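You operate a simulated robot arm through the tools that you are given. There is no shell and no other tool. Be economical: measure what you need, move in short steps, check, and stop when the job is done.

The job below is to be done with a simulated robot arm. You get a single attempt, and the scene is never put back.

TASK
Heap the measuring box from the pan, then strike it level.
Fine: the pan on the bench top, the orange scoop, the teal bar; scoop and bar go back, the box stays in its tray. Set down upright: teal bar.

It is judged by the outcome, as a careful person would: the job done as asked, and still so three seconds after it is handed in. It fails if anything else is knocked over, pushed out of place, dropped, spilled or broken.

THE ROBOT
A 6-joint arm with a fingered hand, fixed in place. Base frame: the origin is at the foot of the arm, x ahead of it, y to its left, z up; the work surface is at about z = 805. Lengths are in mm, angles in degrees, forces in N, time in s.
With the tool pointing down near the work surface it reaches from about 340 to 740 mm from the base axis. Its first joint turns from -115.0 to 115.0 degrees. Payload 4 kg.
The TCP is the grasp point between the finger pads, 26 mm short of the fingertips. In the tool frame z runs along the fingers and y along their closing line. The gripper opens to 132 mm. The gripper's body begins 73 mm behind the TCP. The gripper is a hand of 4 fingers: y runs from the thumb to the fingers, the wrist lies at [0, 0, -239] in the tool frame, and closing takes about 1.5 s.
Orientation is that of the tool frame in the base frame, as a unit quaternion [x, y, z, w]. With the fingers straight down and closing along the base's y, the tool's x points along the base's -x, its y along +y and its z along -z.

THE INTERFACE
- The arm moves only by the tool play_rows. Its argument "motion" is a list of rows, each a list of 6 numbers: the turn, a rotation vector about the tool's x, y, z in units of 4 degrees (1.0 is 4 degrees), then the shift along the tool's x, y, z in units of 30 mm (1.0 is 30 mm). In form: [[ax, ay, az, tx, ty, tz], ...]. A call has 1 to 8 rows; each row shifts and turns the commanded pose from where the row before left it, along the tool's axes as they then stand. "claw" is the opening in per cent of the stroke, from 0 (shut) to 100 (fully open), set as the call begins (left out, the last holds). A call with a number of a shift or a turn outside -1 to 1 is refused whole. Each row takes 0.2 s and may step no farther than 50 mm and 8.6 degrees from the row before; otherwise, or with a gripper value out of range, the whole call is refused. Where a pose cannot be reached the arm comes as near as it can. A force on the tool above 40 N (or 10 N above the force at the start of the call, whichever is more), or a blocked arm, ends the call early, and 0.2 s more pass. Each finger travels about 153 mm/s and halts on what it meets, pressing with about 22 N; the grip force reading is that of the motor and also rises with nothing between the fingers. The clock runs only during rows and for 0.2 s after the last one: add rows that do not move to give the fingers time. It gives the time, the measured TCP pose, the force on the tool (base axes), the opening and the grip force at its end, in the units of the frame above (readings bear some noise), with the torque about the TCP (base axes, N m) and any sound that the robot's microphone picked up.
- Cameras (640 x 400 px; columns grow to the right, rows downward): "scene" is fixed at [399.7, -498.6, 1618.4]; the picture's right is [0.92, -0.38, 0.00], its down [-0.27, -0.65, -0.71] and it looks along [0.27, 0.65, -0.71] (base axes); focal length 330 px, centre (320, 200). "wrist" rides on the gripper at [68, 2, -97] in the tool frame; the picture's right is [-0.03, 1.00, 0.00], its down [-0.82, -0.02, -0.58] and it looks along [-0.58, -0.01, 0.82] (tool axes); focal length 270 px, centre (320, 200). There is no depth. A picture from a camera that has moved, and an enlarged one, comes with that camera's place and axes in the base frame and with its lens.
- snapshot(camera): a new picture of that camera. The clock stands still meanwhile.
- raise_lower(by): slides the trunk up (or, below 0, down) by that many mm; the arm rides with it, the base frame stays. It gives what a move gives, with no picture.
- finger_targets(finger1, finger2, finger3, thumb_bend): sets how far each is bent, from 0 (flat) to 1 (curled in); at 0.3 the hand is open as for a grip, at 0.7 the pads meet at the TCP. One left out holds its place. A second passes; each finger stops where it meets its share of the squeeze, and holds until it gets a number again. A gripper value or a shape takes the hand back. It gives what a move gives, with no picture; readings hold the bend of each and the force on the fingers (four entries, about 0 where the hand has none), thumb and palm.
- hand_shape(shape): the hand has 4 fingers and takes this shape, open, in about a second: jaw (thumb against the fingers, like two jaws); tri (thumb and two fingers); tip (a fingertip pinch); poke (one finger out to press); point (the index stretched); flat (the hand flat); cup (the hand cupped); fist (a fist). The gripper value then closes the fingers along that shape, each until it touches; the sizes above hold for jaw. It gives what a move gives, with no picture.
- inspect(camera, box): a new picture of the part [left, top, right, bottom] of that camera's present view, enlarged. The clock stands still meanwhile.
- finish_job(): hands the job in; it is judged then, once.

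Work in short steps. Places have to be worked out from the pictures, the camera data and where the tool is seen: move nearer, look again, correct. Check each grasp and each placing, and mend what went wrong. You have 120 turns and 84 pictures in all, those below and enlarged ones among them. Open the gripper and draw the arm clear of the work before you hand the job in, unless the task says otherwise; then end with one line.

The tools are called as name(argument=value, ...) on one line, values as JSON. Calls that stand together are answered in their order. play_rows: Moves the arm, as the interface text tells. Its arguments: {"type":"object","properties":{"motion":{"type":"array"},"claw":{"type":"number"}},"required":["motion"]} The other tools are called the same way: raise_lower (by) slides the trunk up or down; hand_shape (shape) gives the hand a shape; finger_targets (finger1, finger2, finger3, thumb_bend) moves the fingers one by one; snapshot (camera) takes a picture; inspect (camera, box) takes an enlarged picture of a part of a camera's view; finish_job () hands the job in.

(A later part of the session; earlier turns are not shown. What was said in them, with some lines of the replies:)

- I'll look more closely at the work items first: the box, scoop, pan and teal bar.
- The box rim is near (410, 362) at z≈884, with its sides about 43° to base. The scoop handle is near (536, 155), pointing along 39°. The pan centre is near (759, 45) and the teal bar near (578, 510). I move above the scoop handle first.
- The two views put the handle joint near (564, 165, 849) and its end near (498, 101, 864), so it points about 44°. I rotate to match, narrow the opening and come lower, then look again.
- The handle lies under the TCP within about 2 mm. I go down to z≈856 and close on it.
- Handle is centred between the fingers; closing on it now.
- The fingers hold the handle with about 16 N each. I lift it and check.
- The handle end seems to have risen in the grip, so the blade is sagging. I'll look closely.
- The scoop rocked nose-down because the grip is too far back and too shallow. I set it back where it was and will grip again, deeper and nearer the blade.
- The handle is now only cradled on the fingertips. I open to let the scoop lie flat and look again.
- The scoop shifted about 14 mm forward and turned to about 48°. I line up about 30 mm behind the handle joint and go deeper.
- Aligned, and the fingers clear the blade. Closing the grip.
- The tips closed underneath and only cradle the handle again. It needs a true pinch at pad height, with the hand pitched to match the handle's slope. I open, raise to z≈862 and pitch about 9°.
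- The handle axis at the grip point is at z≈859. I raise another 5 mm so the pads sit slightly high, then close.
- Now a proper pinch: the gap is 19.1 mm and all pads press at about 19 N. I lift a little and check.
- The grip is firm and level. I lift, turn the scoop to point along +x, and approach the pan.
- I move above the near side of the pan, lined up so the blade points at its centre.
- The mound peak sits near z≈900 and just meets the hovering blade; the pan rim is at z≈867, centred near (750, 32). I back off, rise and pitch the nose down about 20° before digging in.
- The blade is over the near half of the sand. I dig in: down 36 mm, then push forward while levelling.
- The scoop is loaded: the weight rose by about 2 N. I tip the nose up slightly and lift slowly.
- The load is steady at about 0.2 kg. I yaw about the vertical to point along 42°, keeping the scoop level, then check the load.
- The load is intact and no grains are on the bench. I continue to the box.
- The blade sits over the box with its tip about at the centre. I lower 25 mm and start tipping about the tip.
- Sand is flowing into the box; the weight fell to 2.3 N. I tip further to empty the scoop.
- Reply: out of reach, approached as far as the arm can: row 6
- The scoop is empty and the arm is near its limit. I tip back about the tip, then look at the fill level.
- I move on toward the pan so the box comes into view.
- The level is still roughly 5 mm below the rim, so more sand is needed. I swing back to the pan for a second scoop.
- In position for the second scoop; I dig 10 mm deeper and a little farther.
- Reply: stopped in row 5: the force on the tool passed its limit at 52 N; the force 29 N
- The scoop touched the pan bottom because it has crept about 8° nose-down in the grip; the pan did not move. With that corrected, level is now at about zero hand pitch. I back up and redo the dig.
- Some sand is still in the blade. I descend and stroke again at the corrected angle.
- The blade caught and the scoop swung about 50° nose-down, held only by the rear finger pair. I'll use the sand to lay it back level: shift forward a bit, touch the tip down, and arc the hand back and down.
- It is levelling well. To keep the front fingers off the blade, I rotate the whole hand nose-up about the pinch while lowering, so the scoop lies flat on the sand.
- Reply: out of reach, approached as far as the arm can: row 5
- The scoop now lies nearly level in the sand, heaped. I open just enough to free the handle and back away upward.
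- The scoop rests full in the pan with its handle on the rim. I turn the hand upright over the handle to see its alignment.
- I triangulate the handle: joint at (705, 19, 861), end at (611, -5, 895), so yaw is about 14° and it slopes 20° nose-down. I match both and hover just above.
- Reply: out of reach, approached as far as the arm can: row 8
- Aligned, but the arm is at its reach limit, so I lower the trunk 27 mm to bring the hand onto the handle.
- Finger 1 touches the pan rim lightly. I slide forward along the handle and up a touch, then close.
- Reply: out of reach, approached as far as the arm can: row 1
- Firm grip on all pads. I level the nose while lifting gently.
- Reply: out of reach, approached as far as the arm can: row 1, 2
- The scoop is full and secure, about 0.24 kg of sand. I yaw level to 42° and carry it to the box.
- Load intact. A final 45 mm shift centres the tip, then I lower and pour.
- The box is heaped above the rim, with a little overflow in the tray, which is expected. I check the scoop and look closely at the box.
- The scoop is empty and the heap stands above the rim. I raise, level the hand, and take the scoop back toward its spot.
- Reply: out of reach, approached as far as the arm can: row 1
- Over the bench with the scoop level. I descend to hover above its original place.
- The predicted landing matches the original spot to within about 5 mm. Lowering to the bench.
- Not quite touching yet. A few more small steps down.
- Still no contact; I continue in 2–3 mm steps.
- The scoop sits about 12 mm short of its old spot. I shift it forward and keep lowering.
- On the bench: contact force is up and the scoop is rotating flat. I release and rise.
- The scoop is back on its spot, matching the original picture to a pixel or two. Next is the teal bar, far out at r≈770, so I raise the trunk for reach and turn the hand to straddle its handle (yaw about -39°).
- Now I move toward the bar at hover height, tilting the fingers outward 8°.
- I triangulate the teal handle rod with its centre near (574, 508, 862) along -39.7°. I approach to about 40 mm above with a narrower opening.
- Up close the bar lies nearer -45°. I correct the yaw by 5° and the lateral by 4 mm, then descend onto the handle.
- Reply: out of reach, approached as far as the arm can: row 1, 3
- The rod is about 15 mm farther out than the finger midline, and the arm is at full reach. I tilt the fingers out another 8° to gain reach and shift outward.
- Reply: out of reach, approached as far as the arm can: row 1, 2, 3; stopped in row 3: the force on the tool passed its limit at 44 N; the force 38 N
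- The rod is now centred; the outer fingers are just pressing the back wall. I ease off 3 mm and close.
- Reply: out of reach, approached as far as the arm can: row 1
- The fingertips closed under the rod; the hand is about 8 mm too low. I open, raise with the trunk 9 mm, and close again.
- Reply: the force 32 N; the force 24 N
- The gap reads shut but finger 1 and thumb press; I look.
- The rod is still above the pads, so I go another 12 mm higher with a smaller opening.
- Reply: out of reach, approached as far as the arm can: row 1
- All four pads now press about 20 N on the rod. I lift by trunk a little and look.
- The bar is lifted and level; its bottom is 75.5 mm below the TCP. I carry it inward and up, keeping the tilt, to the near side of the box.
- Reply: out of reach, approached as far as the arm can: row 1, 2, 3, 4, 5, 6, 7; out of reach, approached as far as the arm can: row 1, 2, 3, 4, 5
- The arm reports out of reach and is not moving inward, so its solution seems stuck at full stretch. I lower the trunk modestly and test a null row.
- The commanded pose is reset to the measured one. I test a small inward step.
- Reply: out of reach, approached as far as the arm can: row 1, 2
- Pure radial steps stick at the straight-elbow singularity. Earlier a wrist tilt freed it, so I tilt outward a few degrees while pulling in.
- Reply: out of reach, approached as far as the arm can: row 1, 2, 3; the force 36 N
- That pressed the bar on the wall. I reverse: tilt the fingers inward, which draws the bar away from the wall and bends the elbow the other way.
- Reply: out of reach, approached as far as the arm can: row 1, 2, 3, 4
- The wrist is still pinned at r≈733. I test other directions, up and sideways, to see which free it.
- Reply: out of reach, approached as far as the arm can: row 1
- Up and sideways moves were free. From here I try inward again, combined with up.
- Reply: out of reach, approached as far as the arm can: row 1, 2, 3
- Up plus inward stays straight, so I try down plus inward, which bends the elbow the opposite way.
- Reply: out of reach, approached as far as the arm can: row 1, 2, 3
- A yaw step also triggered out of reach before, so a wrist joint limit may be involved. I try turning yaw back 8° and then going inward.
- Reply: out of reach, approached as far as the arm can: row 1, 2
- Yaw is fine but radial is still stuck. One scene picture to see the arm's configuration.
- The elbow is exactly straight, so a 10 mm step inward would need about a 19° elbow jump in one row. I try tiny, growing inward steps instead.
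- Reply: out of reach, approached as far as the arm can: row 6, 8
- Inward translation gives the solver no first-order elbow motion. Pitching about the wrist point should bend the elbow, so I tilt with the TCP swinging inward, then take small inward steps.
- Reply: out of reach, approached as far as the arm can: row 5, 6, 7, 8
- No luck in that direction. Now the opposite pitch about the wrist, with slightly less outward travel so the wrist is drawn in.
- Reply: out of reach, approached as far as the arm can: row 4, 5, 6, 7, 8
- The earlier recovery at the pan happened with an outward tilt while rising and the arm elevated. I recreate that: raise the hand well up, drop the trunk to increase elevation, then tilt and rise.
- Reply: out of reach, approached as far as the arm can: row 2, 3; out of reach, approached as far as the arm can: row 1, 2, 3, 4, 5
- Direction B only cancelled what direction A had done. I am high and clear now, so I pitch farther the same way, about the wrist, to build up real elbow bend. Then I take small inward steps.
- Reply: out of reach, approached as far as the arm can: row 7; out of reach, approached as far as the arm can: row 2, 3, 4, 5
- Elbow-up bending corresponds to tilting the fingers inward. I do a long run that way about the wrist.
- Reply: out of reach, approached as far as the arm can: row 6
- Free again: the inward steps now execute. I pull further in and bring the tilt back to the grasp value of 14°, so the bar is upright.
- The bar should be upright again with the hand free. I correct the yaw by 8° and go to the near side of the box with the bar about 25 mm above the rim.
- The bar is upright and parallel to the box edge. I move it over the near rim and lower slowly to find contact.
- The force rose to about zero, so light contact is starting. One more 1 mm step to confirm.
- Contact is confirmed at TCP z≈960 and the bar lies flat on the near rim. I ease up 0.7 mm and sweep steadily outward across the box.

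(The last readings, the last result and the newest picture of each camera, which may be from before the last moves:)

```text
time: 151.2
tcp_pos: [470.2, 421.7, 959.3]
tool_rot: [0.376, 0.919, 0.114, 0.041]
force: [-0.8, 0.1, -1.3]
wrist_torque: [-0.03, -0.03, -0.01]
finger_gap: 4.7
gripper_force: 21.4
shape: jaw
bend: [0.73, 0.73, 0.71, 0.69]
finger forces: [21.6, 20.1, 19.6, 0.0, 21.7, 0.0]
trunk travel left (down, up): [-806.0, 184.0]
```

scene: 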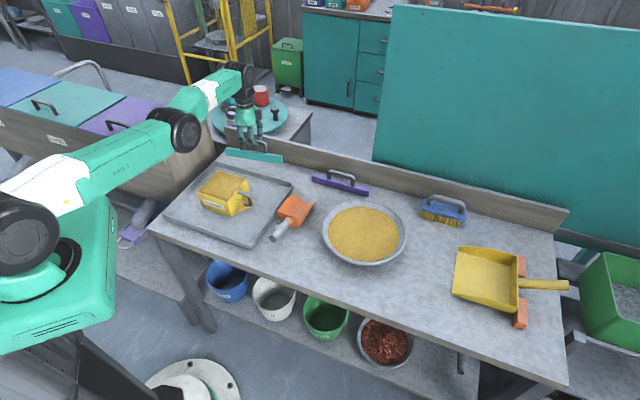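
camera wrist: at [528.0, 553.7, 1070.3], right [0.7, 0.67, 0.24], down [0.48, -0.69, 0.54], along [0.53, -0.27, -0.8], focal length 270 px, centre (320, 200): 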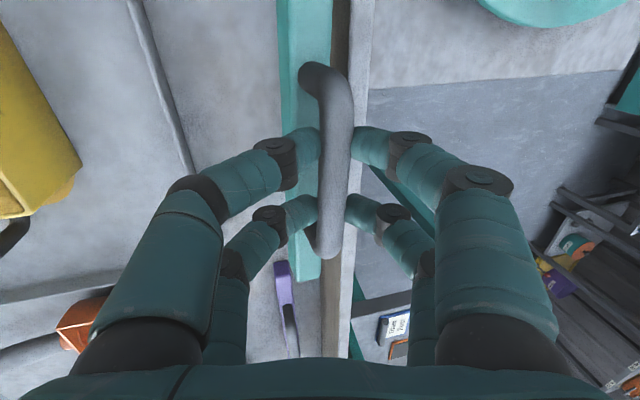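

The sweep held light contact all the way and the bar is past the far rim. I raise it and look at the box.

play_rows(motion=[[0, 0, 0, 0, 0.2, -0.7], [0, 0, 0, 0, 0.24, -0.97], [0, 0, 0, 0, 0.9, 0.0], [0, 0, 0, 0, 0.9, 0.1], [0, 0, 0, 0, 0, 0]])

inspect(camera="scene", box=[180, 130, 280, 220])

```text
time: 152.4
tcp_pos: [507.9, 460.3, 1021.0]
tool_rot: [0.376, 0.919, 0.114, 0.041]
force: [-0.1, -0.1, -2.0]
wrist_torque: [-0.03, 0.0, 0.06]
finger_gap: 4.7
gripper_force: 21.8
shape: jaw
bend: [0.73, 0.73, 0.71, 0.69]
finger forces: [21.2, 19.7, 19.4, 0.0, 21.6, 0.0]
trunk travel left (down, up): [-806.0, 184.0]
```

```text
4.44 times, centred on (230, 175) of scene
camera zoom: at [399.7, -498.6, 1618.4], right [0.92, -0.38, 0.0], down [-0.27, -0.65, -0.71], along [0.27, 0.65, -0.71], focal length 1465 px, centre (720, 311)
```

zoom: 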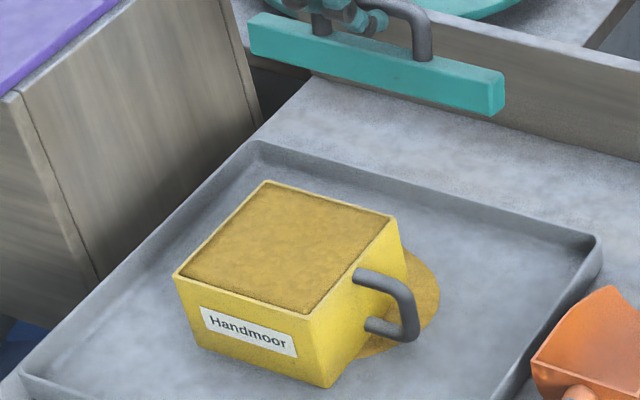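

The box is struck level and unmoved in the tray. I return the bar to its place by the back wall.

play_rows(motion=[[0, 0, 0, -0.1, 0.6, 0.2], [0, 0, 0, -0.1, 0.6, 0.3], [0, 0, 0, -0.1, 0.6, 0.6], [0, 0, 0, -0.1, 0.3, 0.9], [0, 0, 0, -0.1, 0, 0.97], [0, 0, 0, -0.1, -0.1, 0.9], [0, 0, 0, 0, -0.1, 0.77], [0, 0, 0, 0, 0, 0]])

```text
time: 154.2
tcp_pos: [580.0, 511.5, 899.2]
tool_rot: [0.376, 0.919, 0.115, 0.041]
force: [0.0, 0.0, -1.5]
wrist_torque: [-0.01, -0.02, 0.0]
finger_gap: 5.0
gripper_force: 22.2
shape: jaw
bend: [0.73, 0.73, 0.71, 0.69]
finger forces: [20.7, 19.4, 19.2, 0.1, 21.0, 0.1]
trunk travel left (down, up): [-806.0, 184.0]
```

It reached there without strain, at about 18 mm above the bench. I lower in small steps to contact.

play_rows(motion=[[0, 0, 0, 0, -0.08, 0.32], [0, 0, 0, 0, -0.04, 0.16], [0, 0, 0, 0, -0.016, 0.065], [0, 0, 0, 0, 0, 0]])

play_rows(motion=[[0, 0, 0, 0, -0.016, 0.05], [0, 0, 0, 0, 0, 0]])

inspect(camera="scene", box=[150, 130, 310, 250])

```text
time: 155.2
tcp_pos: [581.1, 510.9, 882.4]
tool_rot: [0.376, 0.919, 0.114, 0.041]
force: [-0.7, -0.1, -1.3]
wrist_torque: [0.0, 0.01, -0.01]
finger_gap: 4.6
gripper_force: 22.5
shape: jaw
bend: [0.73, 0.73, 0.71, 0.69]
finger forces: [20.7, 19.4, 19.3, 0.1, 21.0, 0.0]
trunk travel left (down, up): [-806.0, 184.0]
```

```text
time: 155.8
tcp_pos: [580.6, 510.5, 882.0]
tool_rot: [0.375, 0.919, 0.115, 0.04]
force: [0.4, 0.3, -2.2]
wrist_torque: [0.02, -0.02, 0.0]
finger_gap: 5.0
gripper_force: 21.3
shape: jaw
bend: [0.73, 0.73, 0.71, 0.69]
finger forces: [20.7, 19.4, 19.2, 0.1, 21.0, 0.0]
trunk travel left (down, up): [-806.0, 184.0]
```

```text
3.33 times, centred on (230, 190) of scene
camera zoom: at [399.7, -498.6, 1618.4], right [0.92, -0.38, 0.0], down [-0.27, -0.65, -0.71], along [0.27, 0.65, -0.71], focal length 1098 px, centre (620, 233)
```

zoom: 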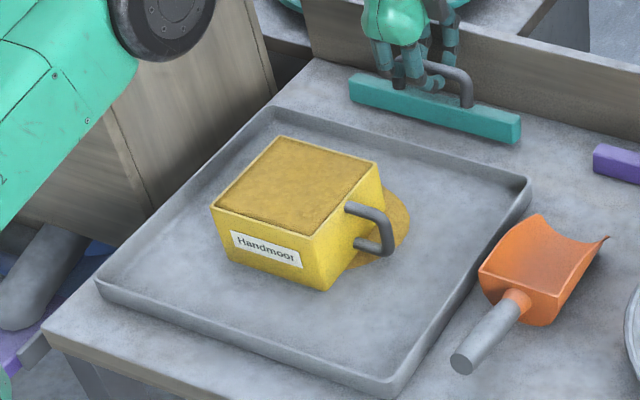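

The bar is within about 5 mm of its original place, and the scoop and box match the first picture. I settle it the last couple of millimetres onto the bench.

play_rows(motion=[[0, 0, 0, 0.1, -0.1, 0.04], [0, 0, 0, 0, -0.016, 0.05], [0, 0, 0, 0, 0, 0]])

play_rows(motion=[[0, 0, 0, 0, -0.01, 0.04], [0, 0, 0, 0, 0, 0]])

```text
time: 156.6
tcp_pos: [578.5, 511.8, 879.2]
tool_rot: [0.375, 0.919, 0.114, 0.041]
force: [1.4, -0.2, 1.1]
wrist_torque: [0.13, 0.08, -0.03]
finger_gap: 4.9
gripper_force: 22.0
shape: jaw
bend: [0.73, 0.73, 0.71, 0.69]
finger forces: [20.9, 19.5, 19.3, 0.1, 20.5, 0.0]
trunk travel left (down, up): [-806.0, 184.0]
```

```text
time: 157.2
tcp_pos: [577.7, 511.7, 878.1]
tool_rot: [0.376, 0.919, 0.115, 0.041]
force: [1.9, -1.1, 6.0]
wrist_torque: [0.1, 0.03, -0.04]
finger_gap: 4.7
gripper_force: 21.7
shape: jaw
bend: [0.73, 0.73, 0.71, 0.69]
finger forces: [21.1, 19.8, 19.1, 0.0, 20.1, 0.1]
trunk travel left (down, up): [-806.0, 184.0]
```

Seated on the bench with about 7 N of contact. I open modestly and withdraw up and inward along the fingers.

play_rows(motion=[[0, 0, 0, 0, 0, 0], [0, 0, 0, 0, 0, 0], [0, 0, 0, 0, 0, 0], [0, 0, 0, 0, 0, -0.3], [0, 0, 0, 0, 0, -0.6], [0, 0, 0, 0, 0, -0.8], [0, 0, 0, 0, 0, -0.8], [0, 0, 0, 0, 0, -0.8]], claw=30)

play_rows(motion=[[0, 0, 0, 0, -0.6, -0.8], [0, 0, 0, 0, -0.9, -0.4], [0, 0, 0, 0, -0.9, -0.4], [0, 0, 0, 0, -0.9, -0.4], [0, 0, 0, 0, -0.9, -0.4], [0, 0, 0, 0, -0.9, -0.4], [0, 0, 0, 0, 0, 0]], claw=60)

snapshot(camera="scene")

```text
time: 159.0
tcp_pos: [562.1, 492.3, 972.5]
tool_rot: [0.376, 0.919, 0.113, 0.04]
force: [-0.3, -0.5, -0.2]
wrist_torque: [-0.04, 0.02, 0.04]
finger_gap: 39.3
gripper_force: 0.1
shape: jaw
bend: [0.74, 0.74, 0.74, 0.7]
finger forces: [0.0, 0.0, 0.0, 0.0, 0.0, 0.0]
trunk travel left (down, up): [-806.0, 184.0]
```

```text
time: 160.6
tcp_pos: [443.1, 372.8, 1019.7]
tool_rot: [0.375, 0.919, 0.114, 0.041]
force: [0.1, -0.2, 0.5]
wrist_torque: [0.02, 0.01, 0.01]
finger_gap: 78.6
gripper_force: 0.1
shape: jaw
bend: [0.71, 0.71, 0.71, 0.7]
finger forces: [0.0, 0.1, 0.0, 0.1, 0.0, 0.0]
trunk travel left (down, up): [-806.0, 184.0]
```

```text
2 pictures are left
```

scene: 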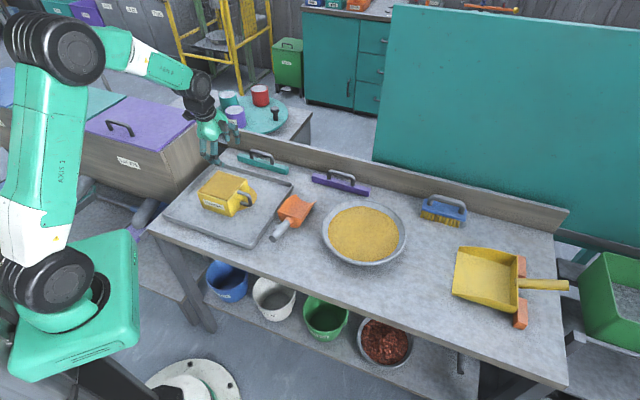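

Bar, scoop, box and pan are all in place, and the bar stands upright. I raise the arm well clear and open the hand before handing in.

play_rows(motion=[[0, 0, 0, 0, 0, -1], [0, 0, 0, 0, -0.3, -1], [0, 0, 0, 0, -0.3, -1], [0, 0, 0, 0, -0.3, -1], [0, 0, 0, 0, -0.3, -1], [0, 0, 0, 0, 0, 0]], claw=100)

inspect(camera="scene", box=[150, 130, 310, 250])

```text
time: 162.0
tcp_pos: [395.8, 320.3, 1155.6]
tool_rot: [0.375, 0.919, 0.114, 0.041]
force: [0.2, 0.1, 0.6]
wrist_torque: [0.0, 0.03, 0.01]
finger_gap: 132.1
gripper_force: 0.1
shape: jaw
bend: [0.3, 0.3, 0.3, 0.3]
finger forces: [0.1, 0.0, 0.0, 0.0, 0.1, 0.0]
trunk travel left (down, up): [-806.0, 184.0]
```

```text
3.33 times, centred on (230, 190) of scene
camera zoom: at [399.7, -498.6, 1618.4], right [0.92, -0.38, 0.0], down [-0.27, -0.65, -0.71], along [0.27, 0.65, -0.71], focal length 1098 px, centre (620, 233)
```

zoom: 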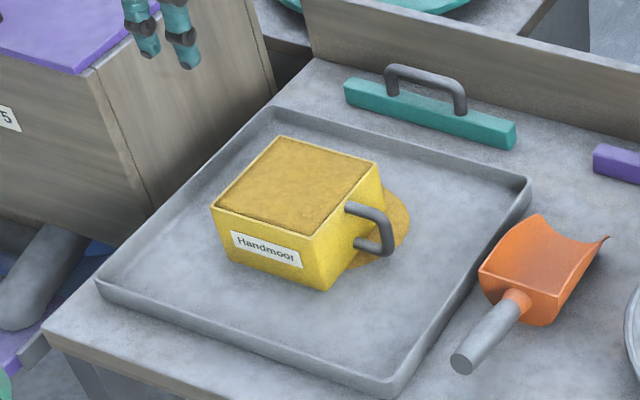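

Everything matches the starting layout and the box is full and level; I hand in.

finish_job()

```text
The job is handed in.
```

The box was heaped from the pan and struck level in its tray, and the orange scoop and teal bar are back on their spots with the bar upright. A little overflow sand lies in the tray beside the box, and the pan shifted a few millimetres while I was scooping.
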